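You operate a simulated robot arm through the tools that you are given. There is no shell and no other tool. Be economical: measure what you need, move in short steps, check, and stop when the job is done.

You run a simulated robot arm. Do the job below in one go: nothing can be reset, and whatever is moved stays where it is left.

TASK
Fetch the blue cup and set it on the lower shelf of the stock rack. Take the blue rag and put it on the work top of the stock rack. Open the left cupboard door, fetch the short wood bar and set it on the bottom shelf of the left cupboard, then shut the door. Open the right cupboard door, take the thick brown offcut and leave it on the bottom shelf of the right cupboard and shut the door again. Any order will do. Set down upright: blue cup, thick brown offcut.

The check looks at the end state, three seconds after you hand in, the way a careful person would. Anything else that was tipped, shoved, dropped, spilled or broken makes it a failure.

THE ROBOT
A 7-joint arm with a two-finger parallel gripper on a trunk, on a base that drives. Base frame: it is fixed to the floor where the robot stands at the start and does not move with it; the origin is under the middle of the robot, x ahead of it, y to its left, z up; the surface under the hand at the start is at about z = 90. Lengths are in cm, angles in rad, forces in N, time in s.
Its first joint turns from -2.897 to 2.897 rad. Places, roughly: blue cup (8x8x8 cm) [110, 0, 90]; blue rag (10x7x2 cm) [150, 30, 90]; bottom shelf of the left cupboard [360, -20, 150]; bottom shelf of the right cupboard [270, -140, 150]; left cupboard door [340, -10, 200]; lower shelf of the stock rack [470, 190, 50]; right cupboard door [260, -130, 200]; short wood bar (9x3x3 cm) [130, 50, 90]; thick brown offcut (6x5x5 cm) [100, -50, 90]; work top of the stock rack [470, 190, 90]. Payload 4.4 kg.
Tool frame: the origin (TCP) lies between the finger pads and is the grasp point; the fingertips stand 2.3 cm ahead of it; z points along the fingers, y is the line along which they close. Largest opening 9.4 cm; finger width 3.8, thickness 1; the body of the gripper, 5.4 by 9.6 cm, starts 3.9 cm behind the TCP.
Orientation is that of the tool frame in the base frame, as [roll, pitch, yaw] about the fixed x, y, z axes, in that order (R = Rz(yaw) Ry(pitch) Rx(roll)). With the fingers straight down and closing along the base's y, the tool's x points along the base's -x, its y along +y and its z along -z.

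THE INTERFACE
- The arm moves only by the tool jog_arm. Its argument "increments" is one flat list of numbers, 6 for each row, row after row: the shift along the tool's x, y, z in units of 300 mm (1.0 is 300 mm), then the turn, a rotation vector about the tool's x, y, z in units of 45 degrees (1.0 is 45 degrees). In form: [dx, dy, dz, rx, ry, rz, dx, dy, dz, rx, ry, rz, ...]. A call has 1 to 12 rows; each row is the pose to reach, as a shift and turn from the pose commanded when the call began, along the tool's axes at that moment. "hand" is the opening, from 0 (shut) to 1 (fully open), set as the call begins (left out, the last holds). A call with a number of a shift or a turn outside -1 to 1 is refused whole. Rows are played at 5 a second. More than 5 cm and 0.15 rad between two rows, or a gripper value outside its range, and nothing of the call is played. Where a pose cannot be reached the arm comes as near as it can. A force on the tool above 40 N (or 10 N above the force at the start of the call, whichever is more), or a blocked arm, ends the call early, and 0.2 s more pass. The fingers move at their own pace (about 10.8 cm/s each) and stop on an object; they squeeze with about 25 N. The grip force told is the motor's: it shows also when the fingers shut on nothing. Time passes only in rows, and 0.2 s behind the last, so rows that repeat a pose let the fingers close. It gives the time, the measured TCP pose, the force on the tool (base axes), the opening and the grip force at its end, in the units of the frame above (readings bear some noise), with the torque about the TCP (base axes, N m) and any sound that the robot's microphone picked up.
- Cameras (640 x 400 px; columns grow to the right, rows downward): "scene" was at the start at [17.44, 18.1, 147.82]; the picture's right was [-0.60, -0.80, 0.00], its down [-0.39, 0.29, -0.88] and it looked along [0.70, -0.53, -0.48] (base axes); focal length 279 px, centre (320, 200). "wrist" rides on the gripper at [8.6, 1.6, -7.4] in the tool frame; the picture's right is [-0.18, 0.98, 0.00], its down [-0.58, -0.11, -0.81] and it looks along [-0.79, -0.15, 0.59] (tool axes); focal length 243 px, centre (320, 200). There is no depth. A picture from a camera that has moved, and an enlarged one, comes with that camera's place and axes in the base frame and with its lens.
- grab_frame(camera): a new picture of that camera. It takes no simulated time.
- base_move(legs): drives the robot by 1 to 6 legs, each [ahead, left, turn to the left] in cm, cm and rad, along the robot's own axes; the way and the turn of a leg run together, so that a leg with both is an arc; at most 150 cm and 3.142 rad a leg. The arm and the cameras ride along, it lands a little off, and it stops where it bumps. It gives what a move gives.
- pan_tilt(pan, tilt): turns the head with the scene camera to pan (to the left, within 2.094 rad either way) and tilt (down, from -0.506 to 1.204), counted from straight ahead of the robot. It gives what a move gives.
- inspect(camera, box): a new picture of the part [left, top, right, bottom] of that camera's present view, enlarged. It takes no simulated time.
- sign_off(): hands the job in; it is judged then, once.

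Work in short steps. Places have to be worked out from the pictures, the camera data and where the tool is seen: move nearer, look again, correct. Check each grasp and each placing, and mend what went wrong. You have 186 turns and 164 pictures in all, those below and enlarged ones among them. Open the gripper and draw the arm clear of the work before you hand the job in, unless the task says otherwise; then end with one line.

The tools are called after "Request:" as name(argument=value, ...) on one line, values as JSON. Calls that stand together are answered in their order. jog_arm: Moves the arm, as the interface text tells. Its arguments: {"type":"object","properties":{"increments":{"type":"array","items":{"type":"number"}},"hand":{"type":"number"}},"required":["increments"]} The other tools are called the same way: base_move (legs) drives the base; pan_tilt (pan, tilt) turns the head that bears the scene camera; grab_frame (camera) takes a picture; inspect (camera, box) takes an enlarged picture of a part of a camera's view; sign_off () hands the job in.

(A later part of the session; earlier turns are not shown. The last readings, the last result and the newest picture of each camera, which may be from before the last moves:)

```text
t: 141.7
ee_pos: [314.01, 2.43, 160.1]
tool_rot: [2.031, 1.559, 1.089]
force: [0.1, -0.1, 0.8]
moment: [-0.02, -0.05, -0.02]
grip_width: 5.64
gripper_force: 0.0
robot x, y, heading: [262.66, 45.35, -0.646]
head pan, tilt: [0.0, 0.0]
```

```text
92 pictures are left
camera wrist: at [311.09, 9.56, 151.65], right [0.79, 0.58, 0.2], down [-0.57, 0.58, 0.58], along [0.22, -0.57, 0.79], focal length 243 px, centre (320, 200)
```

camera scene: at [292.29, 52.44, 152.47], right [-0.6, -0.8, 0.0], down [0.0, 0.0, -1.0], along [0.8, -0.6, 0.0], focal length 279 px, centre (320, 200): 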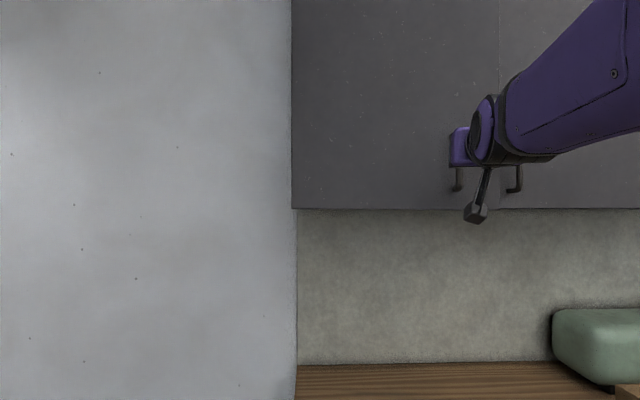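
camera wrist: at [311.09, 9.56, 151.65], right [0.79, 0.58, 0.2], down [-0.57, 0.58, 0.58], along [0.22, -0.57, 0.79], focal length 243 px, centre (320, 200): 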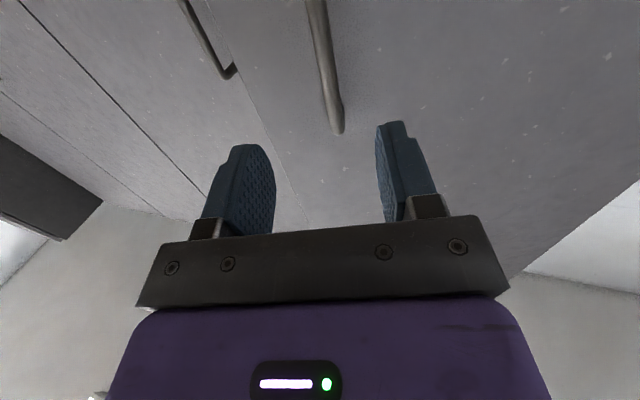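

Off the handle. I shift the base right, close the fingers, turn the tool to point slightly left, and rise above the handles, ready to slip behind the door's free edge.

Request:
base_move(legs=[[0, -22, 0]])

Request:
jog_arm(increments=[-0.1, 0, 0, -0.142, 0, 0, -0.2, 0, 0, -0.284, 0, 0, -0.3, 0, 0, -0.426, 0, 0, -0.4, 0, 0, -0.568, 0, 0, -0.5, 0, 0, -0.71, 0, 0], hand=0)

Request:
grab_frame(camera="scene")

Request:
grab_frame(camera="wrist")

```text
t: 143.1
ee_pos: [305.17, -8.99, 160.22]
tool_rot: [1.99, 1.555, 0.951]
force: [0.2, -0.1, 1.0]
moment: [-0.03, -0.01, -0.01]
grip_width: 5.64
gripper_force: 0.1
robot x, y, heading: [258.79, 38.59, -0.747]
head pan, tilt: [0.0, 0.0]
stopped in leg 1: the robot was blocked; the commanded pose is now the measured one
```

```text
t: 144.3
ee_pos: [305.21, -8.91, 175.25]
tool_rot: [1.703, 1.561, 1.22]
force: [2.3, 1.3, 1.4]
moment: [0.01, -0.03, -0.15]
grip_width: 0.0
gripper_force: 25.3
robot x, y, heading: [258.53, 38.46, -0.75]
head pan, tilt: [0.0, 0.0]
```

```text
91 pictures are left
camera scene: at [288.78, 42.99, 152.44], right [-0.68, -0.73, 0.0], down [0.0, 0.0, -1.0], along [0.73, -0.68, 0.0], focal length 279 px, centre (320, 200)
```

scene: 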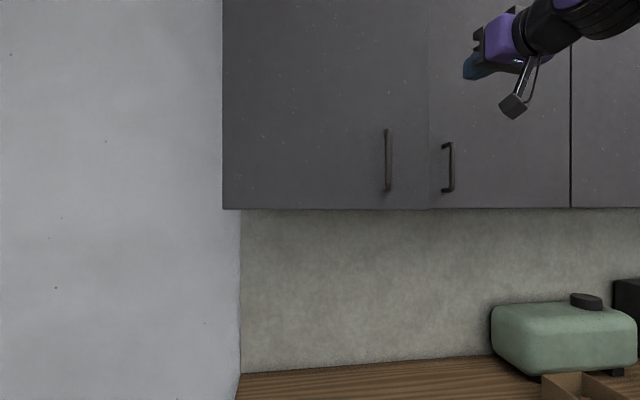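

```text
90 pictures are left
camera wrist: at [299.59, -3.96, 166.58], right [0.46, 0.87, 0.2], down [-0.77, 0.27, 0.58], along [0.45, -0.41, 0.79], focal length 243 px, centre (320, 200)
```

wrist: 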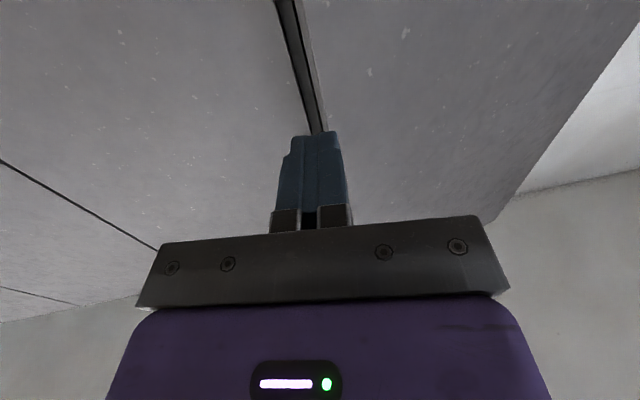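

The base touched the table's far edge with its rear corner (the aisle allows centre n≈186–211). I ease ahead and re-square, and turn the tool further left while shifting the hand right of the door's edge (edge measured at e≈176.7, n≈265).

Request:
base_move(legs=[[5, 0, 0], [0, 0, 0.1]])

Request:
jog_arm(increments=[0, -0.1, 0, -0.1, 0, 0, 0, -0.2, 0, -0.2, 0, 0, 0, -0.3, 0, -0.3, 0, 0, 0, -0.4, 0, -0.4, 0, 0])

Request:
grab_frame(camera="scene")

Request:
grab_frame(camera="wrist")

```text
t: 145.8
ee_pos: [313.19, -7.32, 175.2]
tool_rot: [1.452, 1.559, 1.069]
force: [0.1, -0.3, 0.0]
moment: [0.01, 0.0, 0.02]
grip_width: 0.0
gripper_force: 25.0
robot x, y, heading: [262.36, 35.04, -0.65]
head pan, tilt: [0.0, 0.0]
```

```text
t: 146.8
ee_pos: [308.72, -18.58, 175.06]
tool_rot: [1.159, 1.559, 1.094]
force: [-0.6, 0.8, 0.8]
moment: [0.0, 0.02, -0.07]
grip_width: 0.0
gripper_force: 25.1
robot x, y, heading: [262.39, 34.94, -0.649]
head pan, tilt: [0.0, 0.0]
```

```text
89 pictures are left
camera scene: at [291.67, 42.63, 152.47], right [-0.6, -0.8, 0.0], down [0.0, 0.0, -1.0], along [0.8, -0.6, 0.0], focal length 279 px, centre (320, 200)
```

scene: 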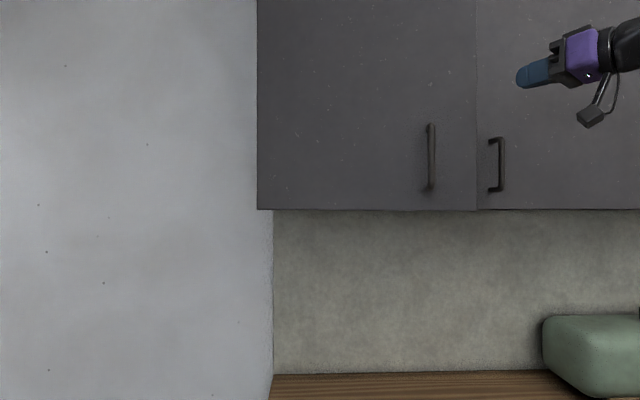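

```text
88 pictures are left
camera wrist: at [301.57, -16.42, 166.34], right [0.06, 0.98, 0.2], down [-0.81, -0.06, 0.58], along [0.58, -0.2, 0.79], focal length 243 px, centre (320, 200)
```

wrist: 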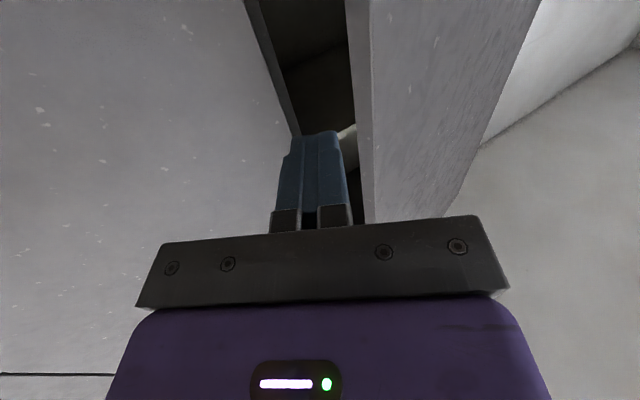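

The gap behind the door edge is plain in the wrist view and the fingers point into it. I advance 9 cm into the gap.

Request:
jog_arm(increments=[0, -0.04, 0.1, 0, 0, 0, 0, -0.06, 0.2, 0, 0, 0, 0, -0.06, 0.3, 0, 0, 0])

Request:
grab_frame(camera="wrist")

Request:
inspect(camera="scene", box=[400, 20, 640, 220])

```text
t: 147.6
ee_pos: [317.34, -21.0, 175.18]
tool_rot: [1.059, 1.56, 0.988]
force: [-0.1, -0.5, 0.2]
moment: [0.01, 0.04, 0.02]
grip_width: 0.03
gripper_force: 24.9
robot x, y, heading: [261.89, 35.03, -0.646]
head pan, tilt: [0.0, 0.0]
```

```text
87 pictures are left
camera wrist: at [310.22, -18.76, 166.44], right [0.07, 0.98, 0.19], down [-0.82, -0.06, 0.58], along [0.57, -0.2, 0.79], focal length 243 px, centre (320, 200)
```

wrist: 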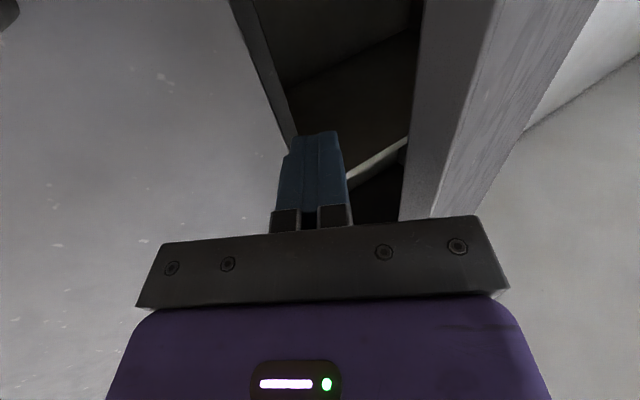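

```text
2.00 times, centred on (520, 120) of scene
camera zoom: at [291.6, 42.54, 152.48], right [-0.6, -0.8, 0.0], down [0.0, 0.0, -1.0], along [0.8, -0.6, 0.0], focal length 559 px, centre (-80, 360)
```

zoom: 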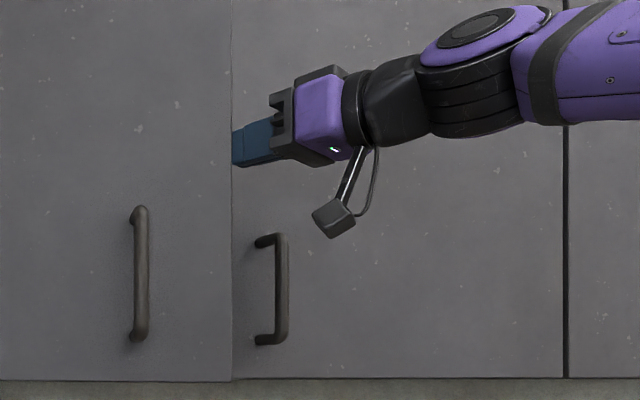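

The fingertips are at the gap. I push 4 cm farther in and then pull back along the arc, hooking the door open.

Request:
jog_arm(increments=[0, 0, 0.133, 0, 0, 0, 0, 0.11, 0.027, 0, 0, 0, 0, 0.215, -0.045, 0, 0, 0, 0, 0.343, -0.121, 0, 0, 0, 0, 0.487, -0.187, 0, 0, 0, 0, 0.63, -0.253, 0, 0, 0, 0, 0.753, -0.293, 0, 0, 0])

Request:
grab_frame(camera="scene")

Request:
grab_frame(camera="wrist")

```text
t: 149.2
ee_pos: [310.22, 2.22, 175.35]
tool_rot: [1.2, 1.559, 1.133]
force: [0.3, -1.5, 0.4]
moment: [0.03, -0.02, 0.08]
grip_width: 0.01
gripper_force: 24.5
robot x, y, heading: [262.19, 35.22, -0.647]
head pan, tilt: [0.0, 0.0]
```

```text
85 pictures are left
camera scene: at [291.7, 42.48, 152.47], right [-0.6, -0.8, 0.0], down [0.0, 0.0, -1.0], along [0.8, -0.6, 0.0], focal length 279 px, centre (320, 200)
```

scene: 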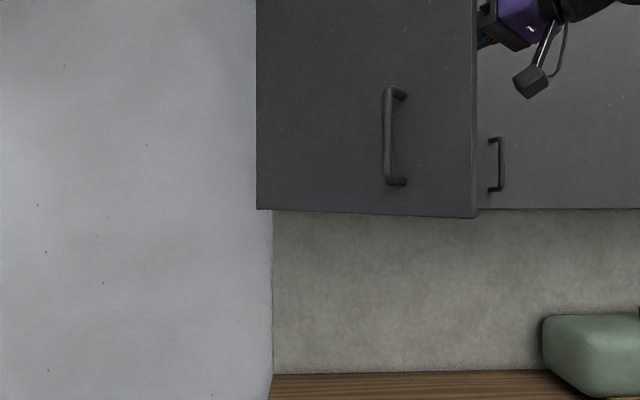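

```text
84 pictures are left
camera wrist: at [303.19, 4.45, 166.75], right [0.07, 0.98, 0.2], down [-0.81, -0.06, 0.58], along [0.58, -0.2, 0.79], focal length 243 px, centre (320, 200)
```

wrist: 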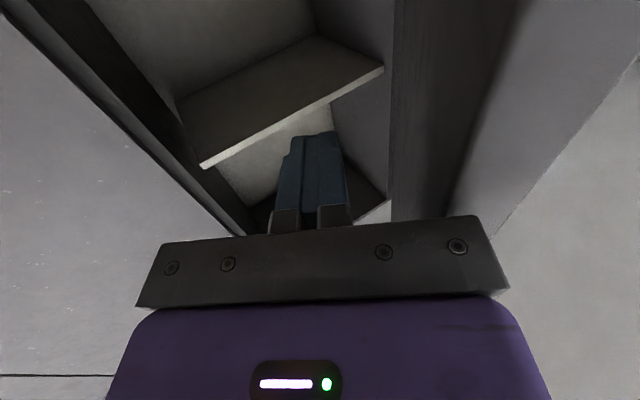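

The door is now near 38° open with the shelf inside visible. I drive the base left 24 cm so the fingertips push the inner face further open.

Request:
base_move(legs=[[0, 24, 0]])

Request:
grab_frame(camera="scene")

Request:
grab_frame(camera="wrist")

```text
t: 150.0
ee_pos: [310.51, 3.17, 175.42]
tool_rot: [1.088, 1.561, 1.017]
force: [-17.1, -3.0, -5.5]
moment: [-0.34, 0.29, 0.96]
grip_width: 0.02
gripper_force: 24.3
robot x, y, heading: [263.25, 36.32, -0.651]
head pan, tilt: [0.0, 0.0]
stopped in leg 1: the robot was blocked; the commanded pose is now the measured one
```

```text
83 pictures are left
camera scene: at [292.27, 43.56, 152.5], right [-0.6, -0.8, 0.0], down [0.0, 0.0, -1.0], along [0.8, -0.6, 0.0], focal length 279 px, centre (320, 200)
```

scene: 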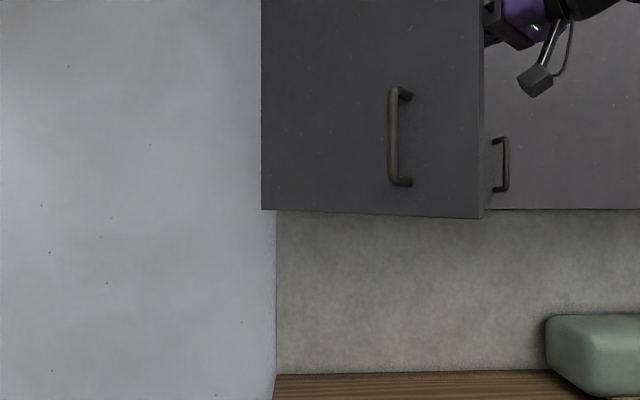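

```text
82 pictures are left
camera wrist: at [303.34, 5.28, 166.83], right [0.07, 0.98, 0.19], down [-0.82, -0.06, 0.58], along [0.57, -0.2, 0.79], focal length 243 px, centre (320, 200)
```

wrist: 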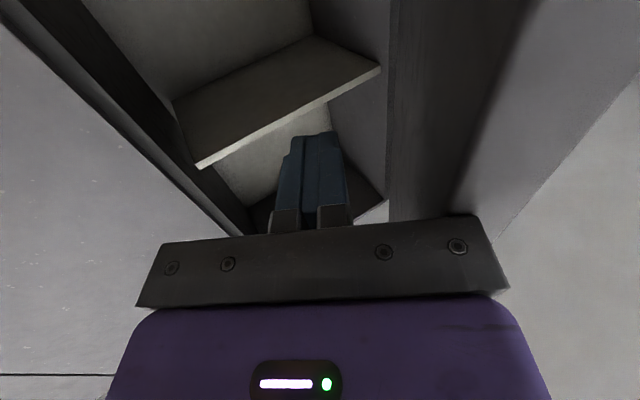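

The base refuses to push against the door, but the arm can. I move the hand right, bring the base left by the same amount, and then push with the arm.

Request:
jog_arm(increments=[0, -0.14, -0.091, 0, 0, 0, 0, -0.28, -0.182, 0, 0, 0, 0, -0.42, -0.273, 0, 0, 0])

Request:
base_move(legs=[[0, 15, 0]])

Request:
jog_arm(increments=[0, 0.112, 0.073, 0, 0, 0, 0, 0.224, 0.145, 0, 0, 0, 0, 0.336, 0.218, 0, 0, 0, 0, 0.42, 0.273, 0, 0, 0, 0, 0.53, 0.3, 0, 0, 0, 0, 0.64, 0.33, 0, 0, 0])

Request:
grab_frame(camera="scene")

Request:
grab_frame(camera="wrist")

```text
t: 150.8
ee_pos: [301.69, -8.49, 175.44]
tool_rot: [1.241, 1.562, 1.172]
force: [1.1, 1.2, -0.2]
moment: [-0.03, -0.04, -0.04]
grip_width: 0.0
gripper_force: 25.2
robot x, y, heading: [262.56, 36.17, -0.648]
head pan, tilt: [0.0, 0.0]
```

```text
t: 152.2
ee_pos: [310.45, 3.23, 175.41]
tool_rot: [1.101, 1.559, 1.031]
force: [-24.5, -2.9, -11.8]
moment: [-0.63, 0.26, 1.29]
grip_width: 0.0
gripper_force: 25.0
robot x, y, heading: [271.83, 48.42, -0.646]
head pan, tilt: [0.0, 0.0]
```

```text
t: 152.5
ee_pos: [310.4, 3.55, 175.51]
tool_rot: [0.946, 1.557, 0.87]
force: [-24.9, -3.2, -9.4]
moment: [-0.48, 0.38, 1.4]
grip_width: 0.0
gripper_force: 25.0
robot x, y, heading: [271.79, 48.39, -0.644]
head pan, tilt: [0.0, 0.0]
stopped in row 1: the force on the tool passed its limit at 61 N (the readings are from after the stop); the commanded pose is now the measured one
```

```text
81 pictures are left
camera scene: at [301.22, 55.51, 152.51], right [-0.6, -0.8, 0.0], down [0.0, 0.0, -1.0], along [0.8, -0.6, 0.0], focal length 279 px, centre (320, 200)
```

scene: 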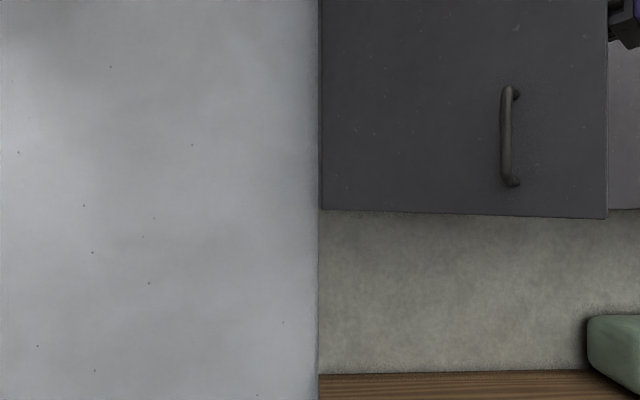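

```text
80 pictures are left
camera wrist: at [303.28, 5.81, 166.82], right [0.07, 0.98, 0.2], down [-0.82, -0.05, 0.57], along [0.57, -0.2, 0.8], focal length 243 px, centre (320, 200)
```

wrist: 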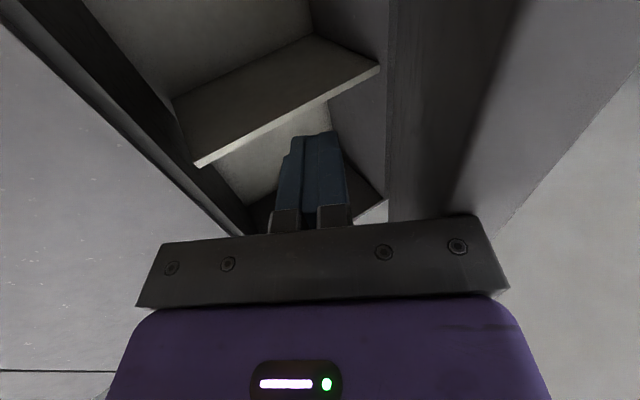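

The push line ran into the door edge toward its hinge. I instead draw the hooked edge along its arc by driving the base back-left (clear of the table there).

Request:
base_move(legs=[[-8, 6, 0], [-6, 8, 0]])

Request:
grab_frame(camera="scene")

Request:
grab_frame(camera="wrist")

```text
t: 154.3
ee_pos: [307.83, 23.22, 175.39]
tool_rot: [1.088, 1.558, 1.014]
force: [0.3, 0.4, 0.2]
moment: [0.01, -0.01, -0.01]
grip_width: 0.0
gripper_force: 25.3
robot x, y, heading: [268.65, 67.7, -0.643]
head pan, tilt: [0.0, 0.0]
```

```text
79 pictures are left
camera scene: at [298.42, 75.15, 152.47], right [-0.6, -0.8, 0.0], down [0.0, 0.0, -1.0], along [0.8, -0.6, 0.0], focal length 279 px, centre (320, 200)
```

scene: 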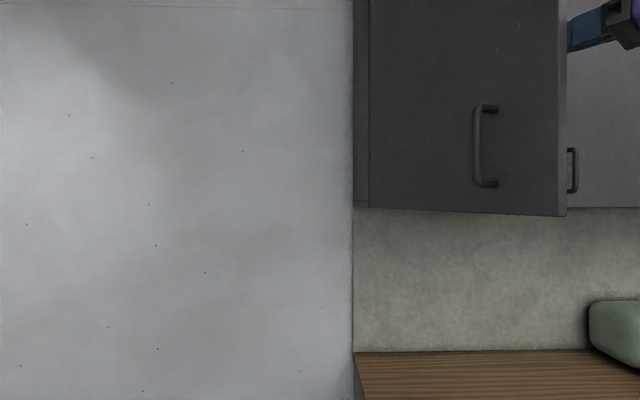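

```text
78 pictures are left
camera wrist: at [300.74, 25.58, 166.78], right [0.07, 0.98, 0.19], down [-0.82, -0.06, 0.58], along [0.57, -0.2, 0.79], focal length 243 px, centre (320, 200)
```

wrist: 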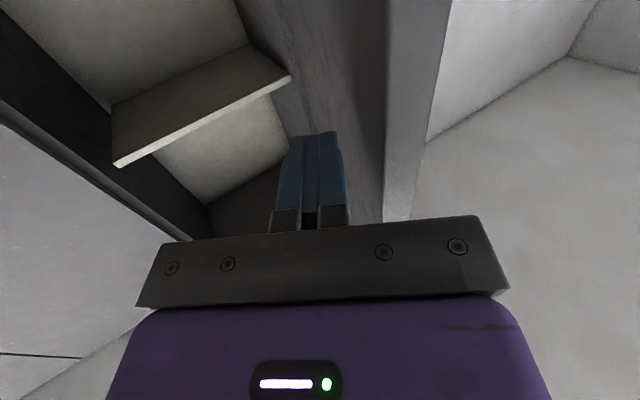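

The door stands about 68° open — enough to reach in. I leave it, draw right and go along the aisle toward the right cupboard (leg by leg).

Request:
base_move(legs=[[0, -12, 0], [23, 0, 0], [0, -75, 0]])

Request:
pan_tilt(pan=-0.3, tilt=0.2)

Request:
grab_frame(camera="scene")

```text
t: 160.7
ee_pos: [271.41, -61.77, 175.47]
tool_rot: [1.088, 1.558, 1.006]
force: [0.6, 0.2, 0.2]
moment: [0.01, -0.01, 0.0]
grip_width: 0.02
gripper_force: 25.4
robot x, y, heading: [232.92, -17.05, -0.653]
head pan, tilt: [0.0, 0.0]
```

```text
t: 161.5
ee_pos: [271.36, -61.75, 175.47]
tool_rot: [1.088, 1.558, 1.006]
force: [-0.2, 0.4, 0.7]
moment: [0.02, -0.01, -0.01]
grip_width: 0.03
gripper_force: 24.7
robot x, y, heading: [232.91, -17.26, -0.65]
head pan, tilt: [-0.3, 0.201]
```

```text
77 pictures are left
camera scene: at [260.61, -12.02, 150.63], right [-0.82, -0.58, 0.0], down [-0.12, 0.16, -0.98], along [0.57, -0.8, -0.2], focal length 279 px, centre (320, 200)
```

scene: 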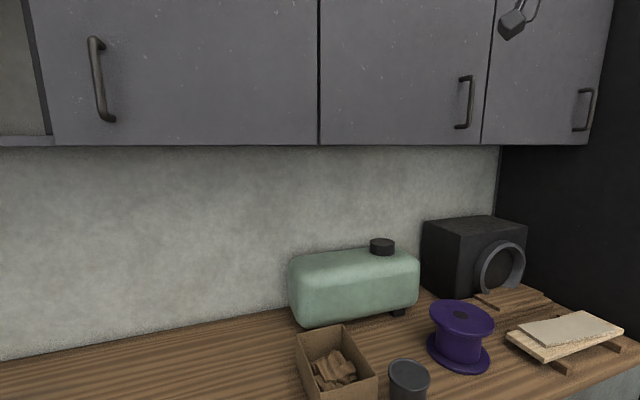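

Door 4 has its handle at the right, hinge left. I go on right another 75 cm.

Request:
base_move(legs=[[0, 0, 0.007], [0, -72, 0]])

Request:
pan_tilt(pan=0.0, tilt=0.0)

Request:
grab_frame(camera="scene")

Request:
grab_frame(camera="wrist")

```text
t: 165.8
ee_pos: [228.29, -119.77, 175.5]
tool_rot: [1.091, 1.559, 1.027]
force: [-0.3, 0.5, -0.3]
moment: [0.0, 0.02, -0.04]
grip_width: 0.0
gripper_force: 25.3
robot x, y, heading: [189.08, -75.79, -0.636]
head pan, tilt: [-0.3, 0.201]
```

```text
t: 166.6
ee_pos: [228.31, -119.84, 175.48]
tool_rot: [1.09, 1.559, 1.026]
force: [0.3, -0.8, -0.2]
moment: [0.03, 0.04, -0.01]
grip_width: 0.0
gripper_force: 25.0
robot x, y, heading: [189.05, -75.77, -0.642]
head pan, tilt: [0.0, 0.0]
```

```text
76 pictures are left
camera scene: at [218.37, -68.12, 152.47], right [-0.6, -0.8, 0.0], down [0.0, 0.0, -1.0], along [0.8, -0.6, 0.0], focal length 279 px, centre (320, 200)
```

scene: 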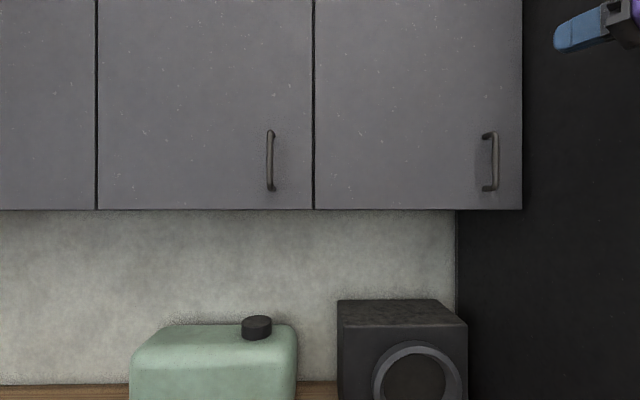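

```text
75 pictures are left
camera wrist: at [221.12, -117.66, 166.78], right [0.06, 0.98, 0.19], down [-0.82, -0.06, 0.58], along [0.58, -0.19, 0.79], focal length 243 px, centre (320, 200)
```

wrist: 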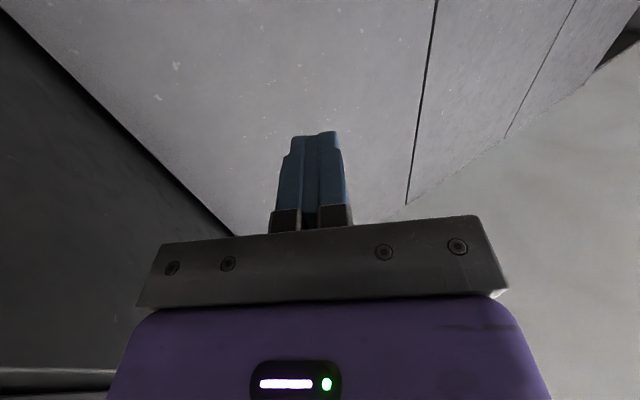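

Handle 4 is at e≈41.5, z 154–166, the door's hinge at e≈78; a tall cabinet side stands at e≈32. I turn the tool to point at the door (slightly right, so the wrist stays clear of the tall cabinet) and lower to handle height.

Request:
jog_arm(increments=[0.071, 0, 0, 0.133, 0, 0, 0.143, 0, 0, 0.267, 0, 0, 0.214, 0, 0, 0.4, 0, 0, 0.286, 0, 0, 0.533, 0, 0, 0.357, 0, 0, 0.667, 0, 0, 0.43, 0, 0, 0.8, 0, 0, 0.5, 0, 0, 0.93, 0, 0], hand=0.6)

Request:
grab_frame(camera="wrist")

Request:
grab_frame(camera="scene")

```text
t: 168.2
ee_pos: [228.39, -119.72, 160.69]
tool_rot: [1.777, 1.559, 0.979]
force: [-0.4, -0.4, -0.1]
moment: [0.02, 0.03, 0.05]
grip_width: 5.65
gripper_force: 0.0
robot x, y, heading: [188.78, -75.86, -0.637]
head pan, tilt: [0.0, 0.0]
```

```text
74 pictures are left
camera wrist: at [224.52, -113.1, 151.94], right [0.7, 0.68, 0.2], down [-0.65, 0.49, 0.58], along [0.3, -0.54, 0.79], focal length 243 px, centre (320, 200)
```

wrist: 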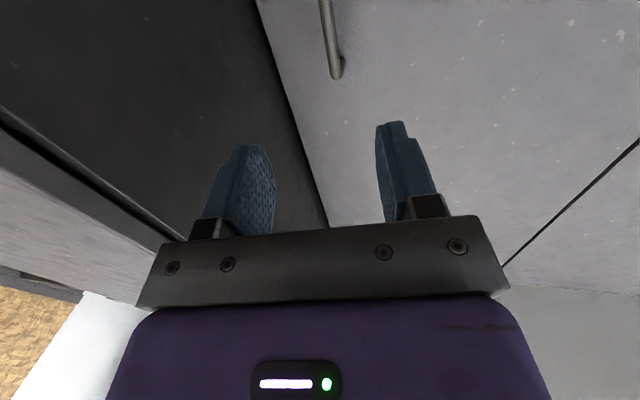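

```text
73 pictures are left
camera scene: at [218.32, -68.17, 152.49], right [-0.59, -0.8, 0.0], down [0.0, 0.0, -1.0], along [0.8, -0.59, 0.0], focal length 279 px, centre (320, 200)
```

scene: 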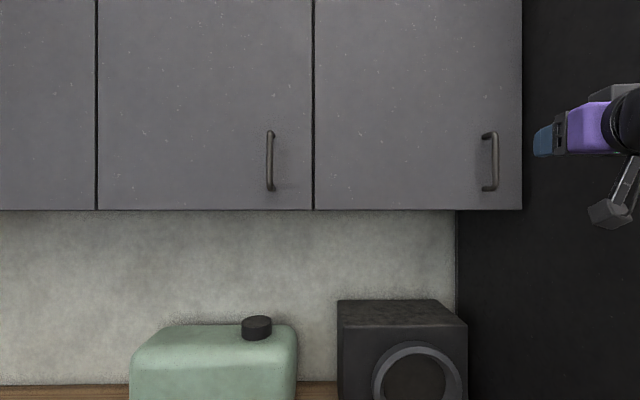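

The handle lies between the fingers' lines. I advance 17 cm onto it.

Request:
jog_arm(increments=[0, 0.015, 0.11, 0, 0, 0, 0, 0.03, 0.22, 0, 0, 0, 0, 0.033, 0.33, 0, 0, 0, 0, 0.033, 0.44, 0, 0, 0, 0, 0.033, 0.56, 0, 0, 0])

Request:
grab_frame(camera="wrist")

Request:
inspect(camera="scene", box=[420, 80, 600, 230])

```text
t: 169.4
ee_pos: [240.73, -130.92, 160.59]
tool_rot: [1.774, 1.558, 0.982]
force: [-1.4, 0.6, 1.0]
moment: [0.01, 0.05, -0.03]
grip_width: 5.66
gripper_force: 0.0
robot x, y, heading: [189.16, -75.84, -0.638]
head pan, tilt: [0.0, 0.0]
```

```text
72 pictures are left
camera wrist: at [236.78, -124.39, 151.96], right [0.7, 0.69, 0.2], down [-0.65, 0.49, 0.58], along [0.3, -0.53, 0.79], focal length 243 px, centre (320, 200)
```

wrist: 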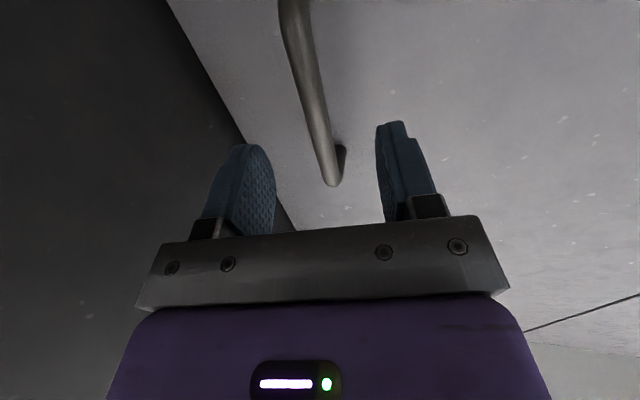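

```text
2.67 times, centred on (510, 155) of scene
camera zoom: at [218.34, -68.06, 152.48], right [-0.59, -0.8, 0.0], down [0.0, 0.0, -1.0], along [0.8, -0.59, 0.0], focal length 745 px, centre (-187, 320)
```

zoom: 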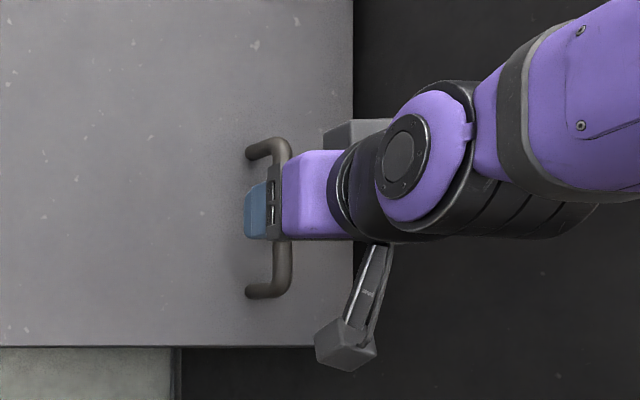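

I advance 1.5 cm more and close on the bar.

Request:
jog_arm(increments=[0, 0, 0.025, 0, 0, 0, 0, 0, 0.05, 0, 0, 0])

Request:
jog_arm(increments=[0, 0, 0, 0, 0, 0, 0, 0, 0, 0, 0, 0, 0, 0, 0, 0, 0, 0, 0, 0, 0, 0, 0, 0], hand=0)

```text
t: 170.0
ee_pos: [241.92, -132.04, 160.35]
tool_rot: [1.809, 1.558, 1.014]
force: [-0.5, 0.2, -0.1]
moment: [0.0, 0.01, 0.01]
grip_width: 5.63
gripper_force: 0.0
robot x, y, heading: [189.03, -75.9, -0.635]
head pan, tilt: [0.0, 0.0]
```

```text
t: 171.0
ee_pos: [241.87, -131.97, 160.41]
tool_rot: [1.825, 1.559, 1.028]
force: [-0.9, 0.6, 0.3]
moment: [0.0, 0.01, -0.02]
grip_width: 0.02
gripper_force: 25.4
robot x, y, heading: [188.83, -75.44, -0.642]
head pan, tilt: [0.0, 0.0]
```

The fingers shut on nothing; I look where the bar is.

Request:
grab_frame(camera="wrist")

Request:
inspect(camera="scene", box=[420, 80, 600, 230])

```text
70 pictures are left
camera wrist: at [238.03, -125.46, 151.75], right [0.7, 0.69, 0.2], down [-0.65, 0.49, 0.58], along [0.3, -0.53, 0.79], focal length 243 px, centre (320, 200)
```

wrist: 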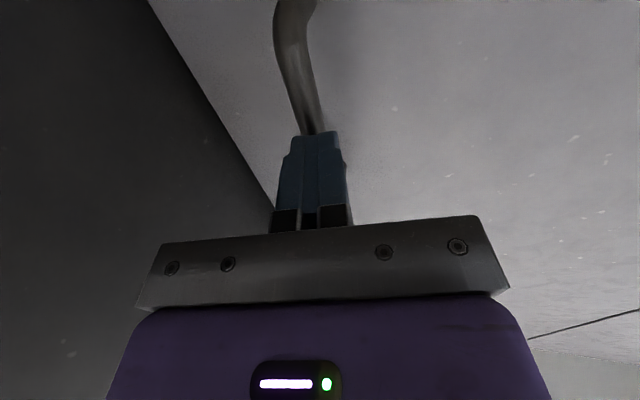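

```text
2.67 times, centred on (510, 155) of scene
camera zoom: at [218.38, -68.11, 152.47], right [-0.59, -0.8, 0.0], down [0.0, 0.0, -1.0], along [0.8, -0.59, 0.0], focal length 745 px, centre (-187, 320)
```

zoom: 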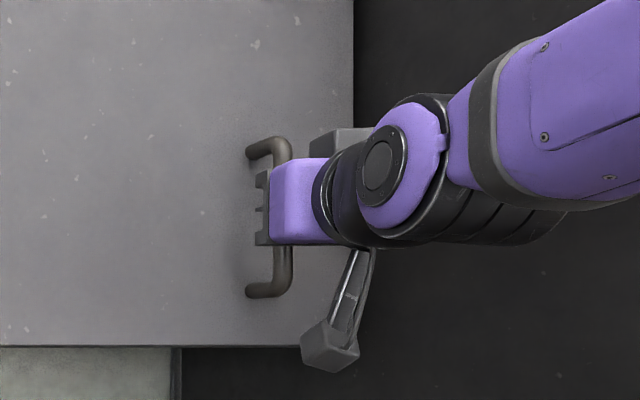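

The bar is still ahead of the fingertips — this door lies a bit deeper. I back 3 cm, open, and advance farther.

Request:
jog_arm(increments=[0, 0, -0.06, 0, 0, 0, 0, 0, -0.12, 0, 0, 0])

Request:
jog_arm(increments=[0, 0, 0, 0, 0, 0, 0, 0, 0, 0, 0, 0, 0, 0, 0.06, 0, 0, 0, 0, 0, 0.12, 0, 0, 0, 0, 0, 0.18, 0, 0, 0], hand=0.6)

Request:
grab_frame(camera="wrist")

```text
t: 171.6
ee_pos: [239.33, -129.52, 160.41]
tool_rot: [1.851, 1.559, 1.055]
force: [0.8, 0.0, -0.6]
moment: [-0.01, -0.02, 0.0]
grip_width: 0.0
gripper_force: 24.6
robot x, y, heading: [188.85, -75.51, -0.639]
head pan, tilt: [0.0, 0.0]
```

```text
t: 172.8
ee_pos: [243.31, -133.33, 160.35]
tool_rot: [1.739, 1.558, 0.943]
force: [0.5, 0.9, 1.2]
moment: [0.0, 0.02, 0.02]
grip_width: 5.65
gripper_force: 0.1
robot x, y, heading: [189.26, -76.02, -0.636]
head pan, tilt: [0.0, 0.0]
```

```text
68 pictures are left
camera wrist: at [239.43, -126.86, 151.69], right [0.7, 0.69, 0.2], down [-0.65, 0.49, 0.58], along [0.3, -0.53, 0.79], focal length 243 px, centre (320, 200)
```

wrist: 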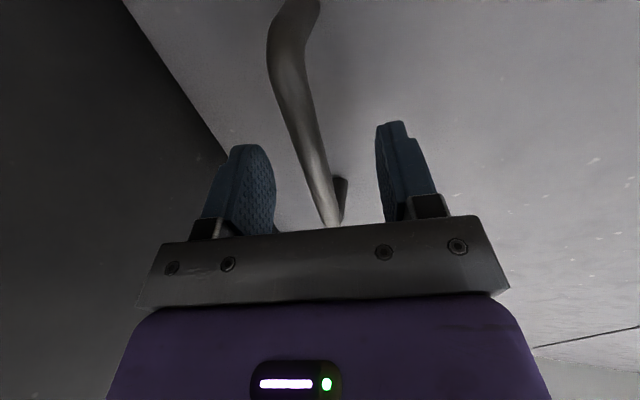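

Now it matches the good view of the first door. I close and pull with the base along the arc.

Request:
jog_arm(increments=[0, 0, 0, 0, 0, 0, 0, 0, 0, 0, 0, 0, 0, 0, 0, 0, 0, 0, 0, 0, 0, 0, 0, 0], hand=0)

Request:
base_move(legs=[[-5, 0.8, 0], [-5, 1.8, 0]])

Request:
grab_frame(camera="scene")

```text
t: 173.8
ee_pos: [243.16, -133.82, 160.32]
tool_rot: [1.791, 1.56, 0.992]
force: [-14.5, -16.8, 1.3]
moment: [-1.21, 1.34, -0.36]
grip_width: 1.39
gripper_force: 45.0
robot x, y, heading: [188.82, -75.89, -0.636]
head pan, tilt: [0.0, 0.0]
```

```text
t: 175.2
ee_pos: [237.53, -127.67, 160.29]
tool_rot: [1.885, 1.562, 1.082]
force: [-2.9, -2.3, -0.6]
moment: [-1.37, 1.33, -0.01]
grip_width: 1.36
gripper_force: 44.1
robot x, y, heading: [183.37, -69.3, -0.641]
head pan, tilt: [0.0, 0.0]
stopped in leg 2: the force on the tool passed its limit at 41 N (the readings are from after the stop); the commanded pose is now the measured one
```

```text
67 pictures are left
camera scene: at [213.09, -62.04, 152.48], right [-0.6, -0.8, 0.0], down [0.0, 0.0, -1.0], along [0.8, -0.6, 0.0], focal length 279 px, centre (320, 200)
```

scene: 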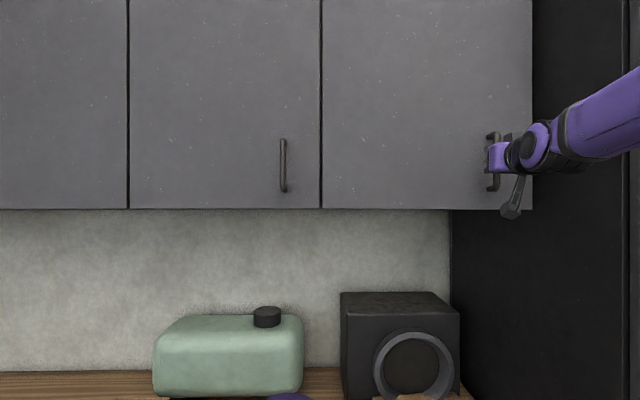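

It opened about 13°. I continue the pull with the arm along the arc, turning with the door.

Request:
jog_arm(increments=[0, 0.018, -0.073, 0.078, 0, 0, 0, 0.037, -0.145, 0.156, 0, 0, 0, 0.063, -0.214, 0.234, 0, 0, 0, 0.09, -0.283, 0.311, 0, 0, 0, 0.125, -0.35, 0.39, 0, 0, 0, 0.162, -0.417, 0.467, 0, 0])

Request:
grab_frame(camera="scene")

```text
t: 176.4
ee_pos: [233.58, -120.2, 160.17]
tool_rot: [2.167, 1.522, 1.107]
force: [0.6, 2.2, 10.2]
moment: [-1.44, 1.38, 0.11]
grip_width: 1.48
gripper_force: 44.0
robot x, y, heading: [183.63, -69.88, -0.636]
head pan, tilt: [0.0, 0.0]
stopped in row 5: the force on the tool passed its limit at 79 N (the readings are from after the stop); the commanded pose is now the measured one
```

```text
66 pictures are left
camera scene: at [213.59, -61.3, 152.17], right [-0.53, -0.85, 0.0], down [-0.03, 0.02, -1.0], along [0.85, -0.53, -0.03], focal length 279 px, centre (320, 200)
```

scene: 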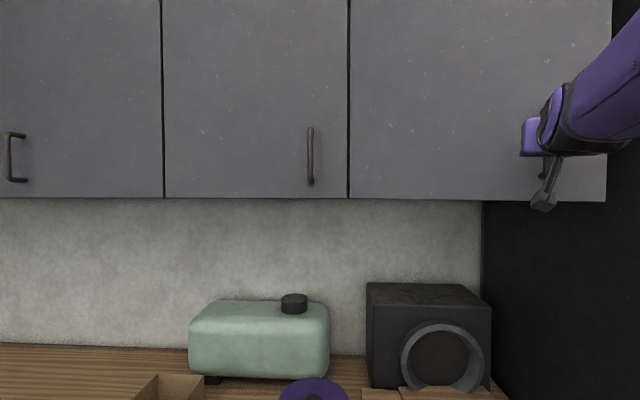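

The elbow leans on the head again when the wrist turns this way. I open the hand fully, turn the tool back to face straight, and withdraw.

Request:
jog_arm(increments=[0, 0, 0, 0, 0, 0, 0, 0, 0, 0, 0, 0, 0, 0, 0, -0.13, 0, 0, 0, 0, 0, -0.26, 0, 0, 0, 0, 0, -0.4, 0, 0, 0, 0, 0, -0.5, 0, 0], hand=1.0)

Request:
grab_frame(camera="wrist")

```text
t: 177.5
ee_pos: [230.64, -123.13, 160.26]
tool_rot: [1.937, 1.53, 1.021]
force: [9.0, 5.5, -1.1]
moment: [-0.02, 0.38, 0.01]
grip_width: 9.41
gripper_force: 0.1
robot x, y, heading: [184.05, -69.55, -0.638]
head pan, tilt: [0.0, 0.0]
stopped in row 5: the force on the tool passed its limit at 63 N (the readings are from after the stop); the commanded pose is now the measured one
```

```text
65 pictures are left
camera wrist: at [227.58, -115.92, 151.81], right [0.77, 0.59, 0.22], down [-0.59, 0.55, 0.59], along [0.23, -0.59, 0.78], focal length 243 px, centre (320, 200)
```

wrist: 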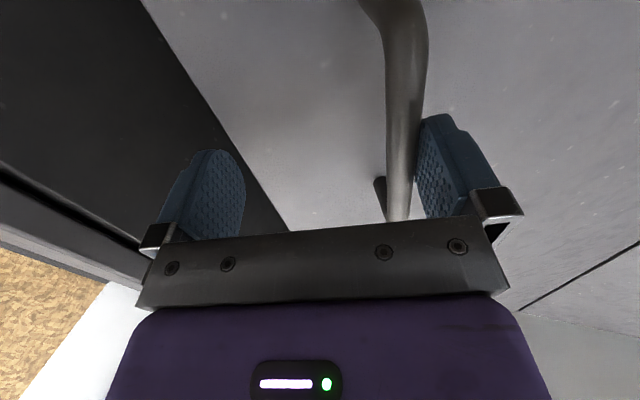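

The bar is against one finger. I shift 2 cm toward it to centre and then withdraw 7 cm.

Request:
jog_arm(increments=[0, 0.06, 0, 0, 0, 0, 0, 0.08, -0.08, 0, 0, 0, 0, 0.08, -0.16, 0, 0, 0, 0, 0.08, -0.25, 0, 0, 0])

Request:
grab_frame(camera="wrist")

Request:
grab_frame(camera="scene")

```text
t: 178.5
ee_pos: [227.73, -116.04, 160.41]
tool_rot: [1.925, 1.53, 1.01]
force: [2.0, -1.2, -0.4]
moment: [-0.02, 0.0, 0.02]
grip_width: 9.4
gripper_force: 0.1
robot x, y, heading: [183.71, -69.58, -0.637]
head pan, tilt: [0.0, 0.0]
```

```text
64 pictures are left
camera wrist: at [224.77, -108.74, 152.01], right [0.78, 0.59, 0.22], down [-0.59, 0.55, 0.59], along [0.22, -0.59, 0.78], focal length 243 px, centre (320, 200)
```

wrist: 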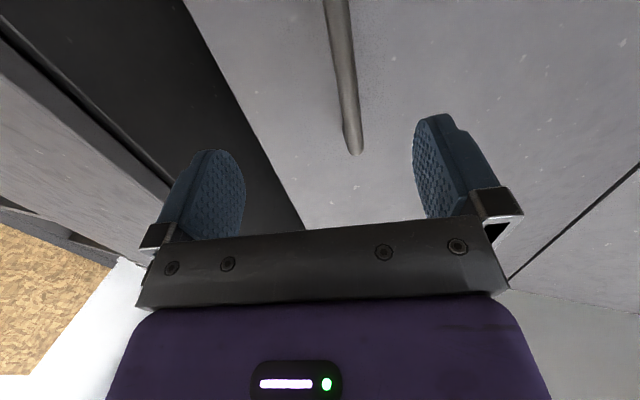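

```text
63 pictures are left
camera scene: at [213.12, -62.0, 152.47], right [-0.59, -0.8, 0.0], down [0.0, 0.0, -1.0], along [0.8, -0.59, 0.0], focal length 279 px, centre (320, 200)
```

scene: 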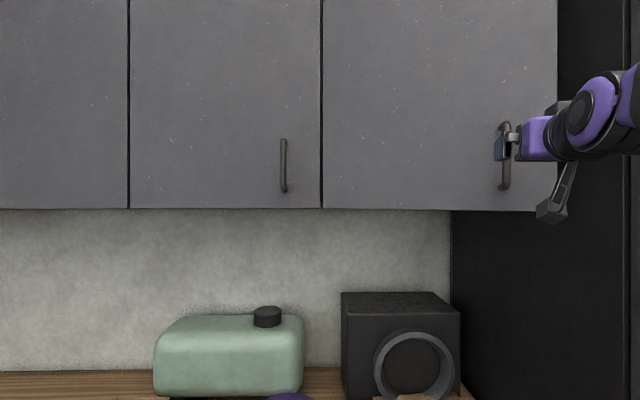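

The door is roughly 20° open. I turn the head aside to free the elbow, straighten and retract the hand, so that I can then pull with a longer base stroke.

Request:
pan_tilt(pan=1.5, tilt=0.0)

Request:
jog_arm(increments=[0, 0.02, -0.09, -0.08, 0, 0, 0, 0.04, -0.18, -0.16, 0, 0, 0, 0.06, -0.27, -0.25, 0, 0])

Request:
base_move(legs=[[10, 0, 0]])

Request:
grab_frame(camera="wrist")

```text
t: 180.1
ee_pos: [227.79, -115.83, 160.54]
tool_rot: [1.906, 1.529, 0.989]
force: [-0.4, 0.8, 0.5]
moment: [0.01, 0.03, -0.02]
grip_width: 9.41
gripper_force: 0.1
robot x, y, heading: [183.85, -69.33, -0.63]
head pan, tilt: [1.499, 0.0]
```

```text
t: 180.9
ee_pos: [224.23, -108.23, 160.61]
tool_rot: [1.742, 1.53, 1.025]
force: [1.2, 0.1, 0.1]
moment: [-0.02, -0.07, 0.01]
grip_width: 9.41
gripper_force: 0.0
robot x, y, heading: [183.84, -69.78, -0.636]
head pan, tilt: [1.499, 0.0]
```

```text
t: 182.0
ee_pos: [232.64, -114.31, 160.63]
tool_rot: [1.707, 1.529, 0.992]
force: [-0.4, 0.3, -0.1]
moment: [-0.02, 0.03, 0.0]
grip_width: 9.38
gripper_force: 0.0
robot x, y, heading: [191.97, -75.53, -0.64]
head pan, tilt: [1.499, 0.0]
```

```text
62 pictures are left
camera wrist: at [228.36, -107.89, 152.14], right [0.64, 0.73, 0.22], down [-0.69, 0.43, 0.58], along [0.33, -0.53, 0.78], focal length 243 px, centre (320, 200)
```

wrist: 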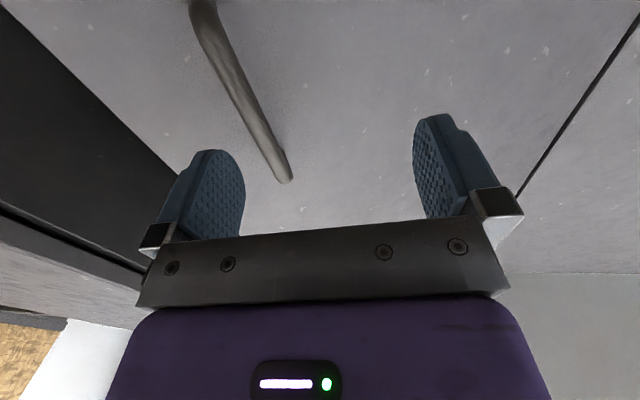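

The bar is 2.4 cm to the right and about 5 cm ahead of the grasp point; I correct with the base and close.

Request:
base_move(legs=[[5, -2.6, 0]])

Request:
grab_frame(camera="wrist")

Request:
jog_arm(increments=[0, 0, 0, 0, 0, 0, 0, 0, 0, 0, 0, 0, 0, 0, 0, 0, 0, 0, 0, 0, 0, 0, 0, 0], hand=0)

```text
t: 183.0
ee_pos: [235.29, -119.34, 160.68]
tool_rot: [1.706, 1.529, 0.992]
force: [-0.2, -0.2, -0.4]
moment: [-0.01, -0.03, -0.01]
grip_width: 9.42
gripper_force: 0.0
robot x, y, heading: [194.42, -80.87, -0.634]
head pan, tilt: [1.499, 0.0]
```

```text
61 pictures are left
camera wrist: at [230.91, -112.87, 152.14], right [0.64, 0.73, 0.22], down [-0.69, 0.43, 0.58], along [0.33, -0.53, 0.78], focal length 243 px, centre (320, 200)
```

wrist: 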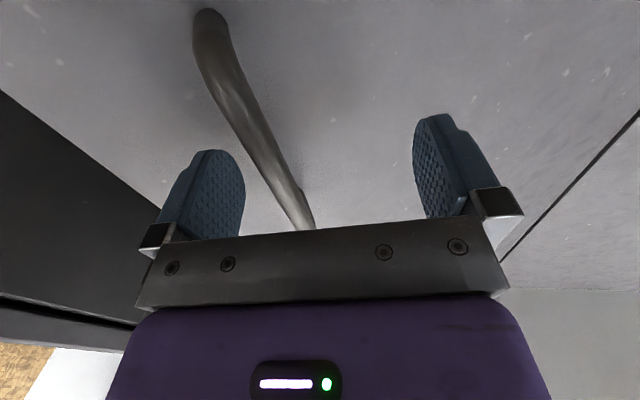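

```text
t: 183.5
ee_pos: [233.94, -120.27, 160.55]
tool_rot: [1.695, 1.523, 0.959]
force: [-51.6, -23.3, -5.2]
moment: [-0.29, 1.1, -0.7]
grip_width: 2.58
gripper_force: 26.1
robot x, y, heading: [194.4, -80.49, -0.639]
head pan, tilt: [1.499, 0.0]
stopped in row 2: the force on the tool passed its limit at 50 N (the readings are from after the stop); the commanded pose is now the measured one
```

The bar was off-centre to the right so the finger pressed sideways; I shift 1.5 cm right while closing again.

Request:
jog_arm(increments=[0, -0.03, 0, 0, 0, 0, 0, -0.045, 0, 0, 0, 0, 0, -0.045, 0, 0, 0, 0, 0, -0.045, 0, 0, 0, 0], hand=0)

Request:
grab_frame(camera="wrist")

```text
t: 184.5
ee_pos: [233.7, -120.83, 160.58]
tool_rot: [1.674, 1.524, 0.95]
force: [-30.8, -13.8, 2.7]
moment: [-1.18, 1.38, -0.22]
grip_width: 1.49
gripper_force: 44.8
robot x, y, heading: [194.76, -80.68, -0.634]
head pan, tilt: [1.499, 0.0]
```

```text
60 pictures are left
camera wrist: at [229.53, -114.36, 152.11], right [0.65, 0.73, 0.23], down [-0.69, 0.43, 0.58], along [0.32, -0.53, 0.78], focal length 243 px, centre (320, 200)
```

wrist: 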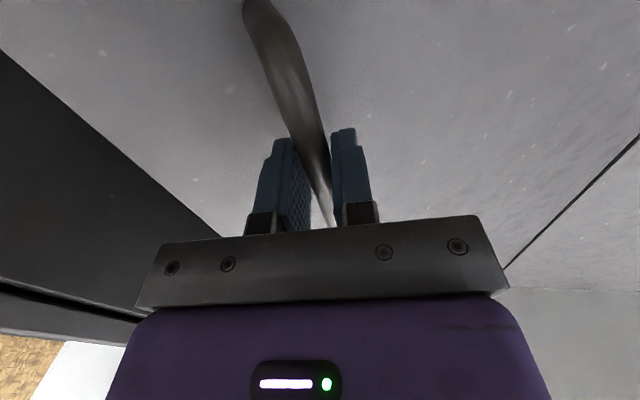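

Gripped at 1.5 cm. Now I pull with the base along the handle's arc, back and left.

Request:
base_move(legs=[[-2.3, 0.3, 0], [-4.5, 3.4, 0], [-5.6, 6.2, 0], [-2.7, 4.3, 0]])

Request:
grab_frame(camera="wrist")

```text
t: 186.2
ee_pos: [231.11, -113.44, 160.56]
tool_rot: [1.758, 1.535, 1.038]
force: [7.9, 3.2, 0.3]
moment: [-1.53, 1.21, 0.12]
grip_width: 1.46
gripper_force: 45.2
robot x, y, heading: [191.39, -73.49, -0.635]
head pan, tilt: [1.499, 0.0]
stopped in leg 3: the force on the tool passed its limit at 50 N (the readings are from after the stop); the commanded pose is now the measured one
```

```text
59 pictures are left
camera wrist: at [226.85, -106.96, 152.05], right [0.64, 0.73, 0.22], down [-0.69, 0.43, 0.58], along [0.33, -0.53, 0.78], focal length 243 px, centre (320, 200)
```

wrist: 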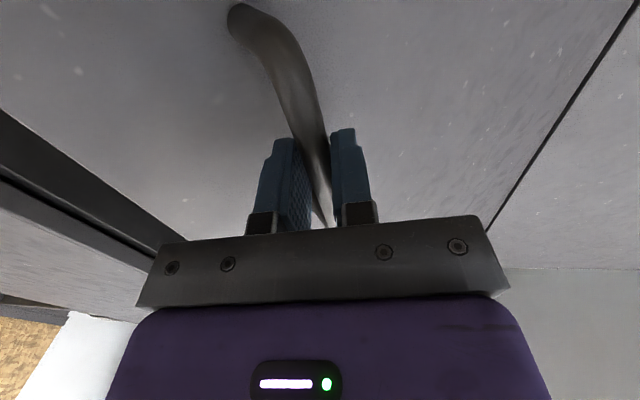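

It is about 35° open; my arc leaned a little too far left. I continue with a corrected arc.

Request:
base_move(legs=[[-3, 1, 0], [-4, 3, 0], [-3.5, 3.6, 0]])

Request:
grab_frame(camera="wrist")

```text
t: 187.0
ee_pos: [230.77, -111.96, 160.62]
tool_rot: [1.831, 1.541, 1.122]
force: [9.6, 2.3, 0.9]
moment: [-1.44, 1.36, 0.17]
grip_width: 1.44
gripper_force: 45.8
robot x, y, heading: [190.25, -72.67, -0.635]
head pan, tilt: [1.499, 0.0]
stopped in leg 1: the force on the tool passed its limit at 49 N (the readings are from after the stop); the commanded pose is now the measured one
```

```text
58 pictures are left
camera wrist: at [226.41, -105.59, 152.03], right [0.64, 0.74, 0.21], down [-0.69, 0.43, 0.58], along [0.34, -0.52, 0.78], focal length 243 px, centre (320, 200)
```

wrist: 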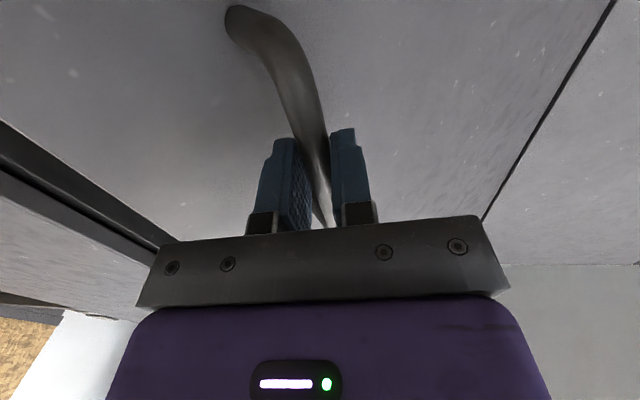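

I release, back the base to the aisle limit, then re-grip with the tool turned along the door's normal and pull with the arm.

Request:
jog_arm(increments=[0, 0, 0, 0, 0, 0, 0, 0, 0, 0, 0, 0, 0, 0, 0, 0, 0, 0], hand=0.8)

Request:
base_move(legs=[[-8, 1, 0]])

Request:
jog_arm(increments=[0, 0, 0, 0.13, 0, 0, 0, 0, 0, 0.26, 0, 0, 0, 0, 0, 0.39, 0, 0, 0, 0, 0, 0.52, 0, 0])

Request:
grab_frame(camera="wrist")

```text
t: 187.8
ee_pos: [230.58, -112.05, 160.64]
tool_rot: [1.765, 1.539, 1.051]
force: [-0.3, -0.3, -0.5]
moment: [-0.03, 0.0, -0.02]
grip_width: 7.51
gripper_force: 0.0
robot x, y, heading: [190.41, -72.68, -0.635]
head pan, tilt: [1.499, 0.0]
```

```text
t: 188.8
ee_pos: [224.63, -106.49, 160.53]
tool_rot: [1.767, 1.538, 1.052]
force: [-0.3, 0.8, 0.2]
moment: [-0.02, 0.01, -0.02]
grip_width: 7.53
gripper_force: 0.1
robot x, y, heading: [184.75, -66.92, -0.641]
head pan, tilt: [1.499, 0.0]
```

```text
t: 189.8
ee_pos: [224.67, -106.48, 160.73]
tool_rot: [2.152, 1.537, 1.025]
force: [-0.6, -1.1, 0.0]
moment: [0.01, 0.0, 0.06]
grip_width: 7.54
gripper_force: 0.2
robot x, y, heading: [184.6, -66.58, -0.637]
head pan, tilt: [1.499, 0.0]
```

```text
57 pictures are left
camera wrist: at [223.05, -98.85, 152.22], right [0.88, 0.42, 0.21], down [-0.46, 0.66, 0.59], along [0.11, -0.62, 0.78], focal length 243 px, centre (320, 200)
```

wrist: 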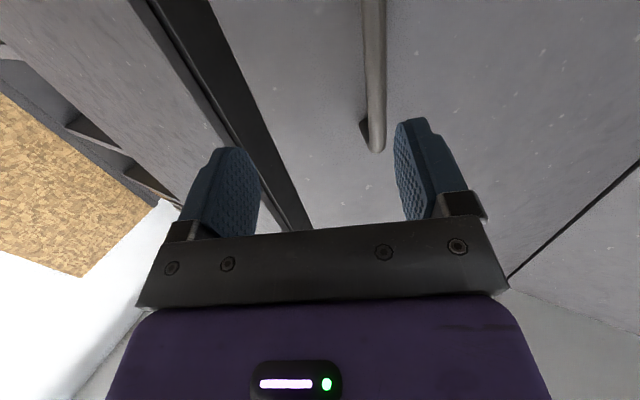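

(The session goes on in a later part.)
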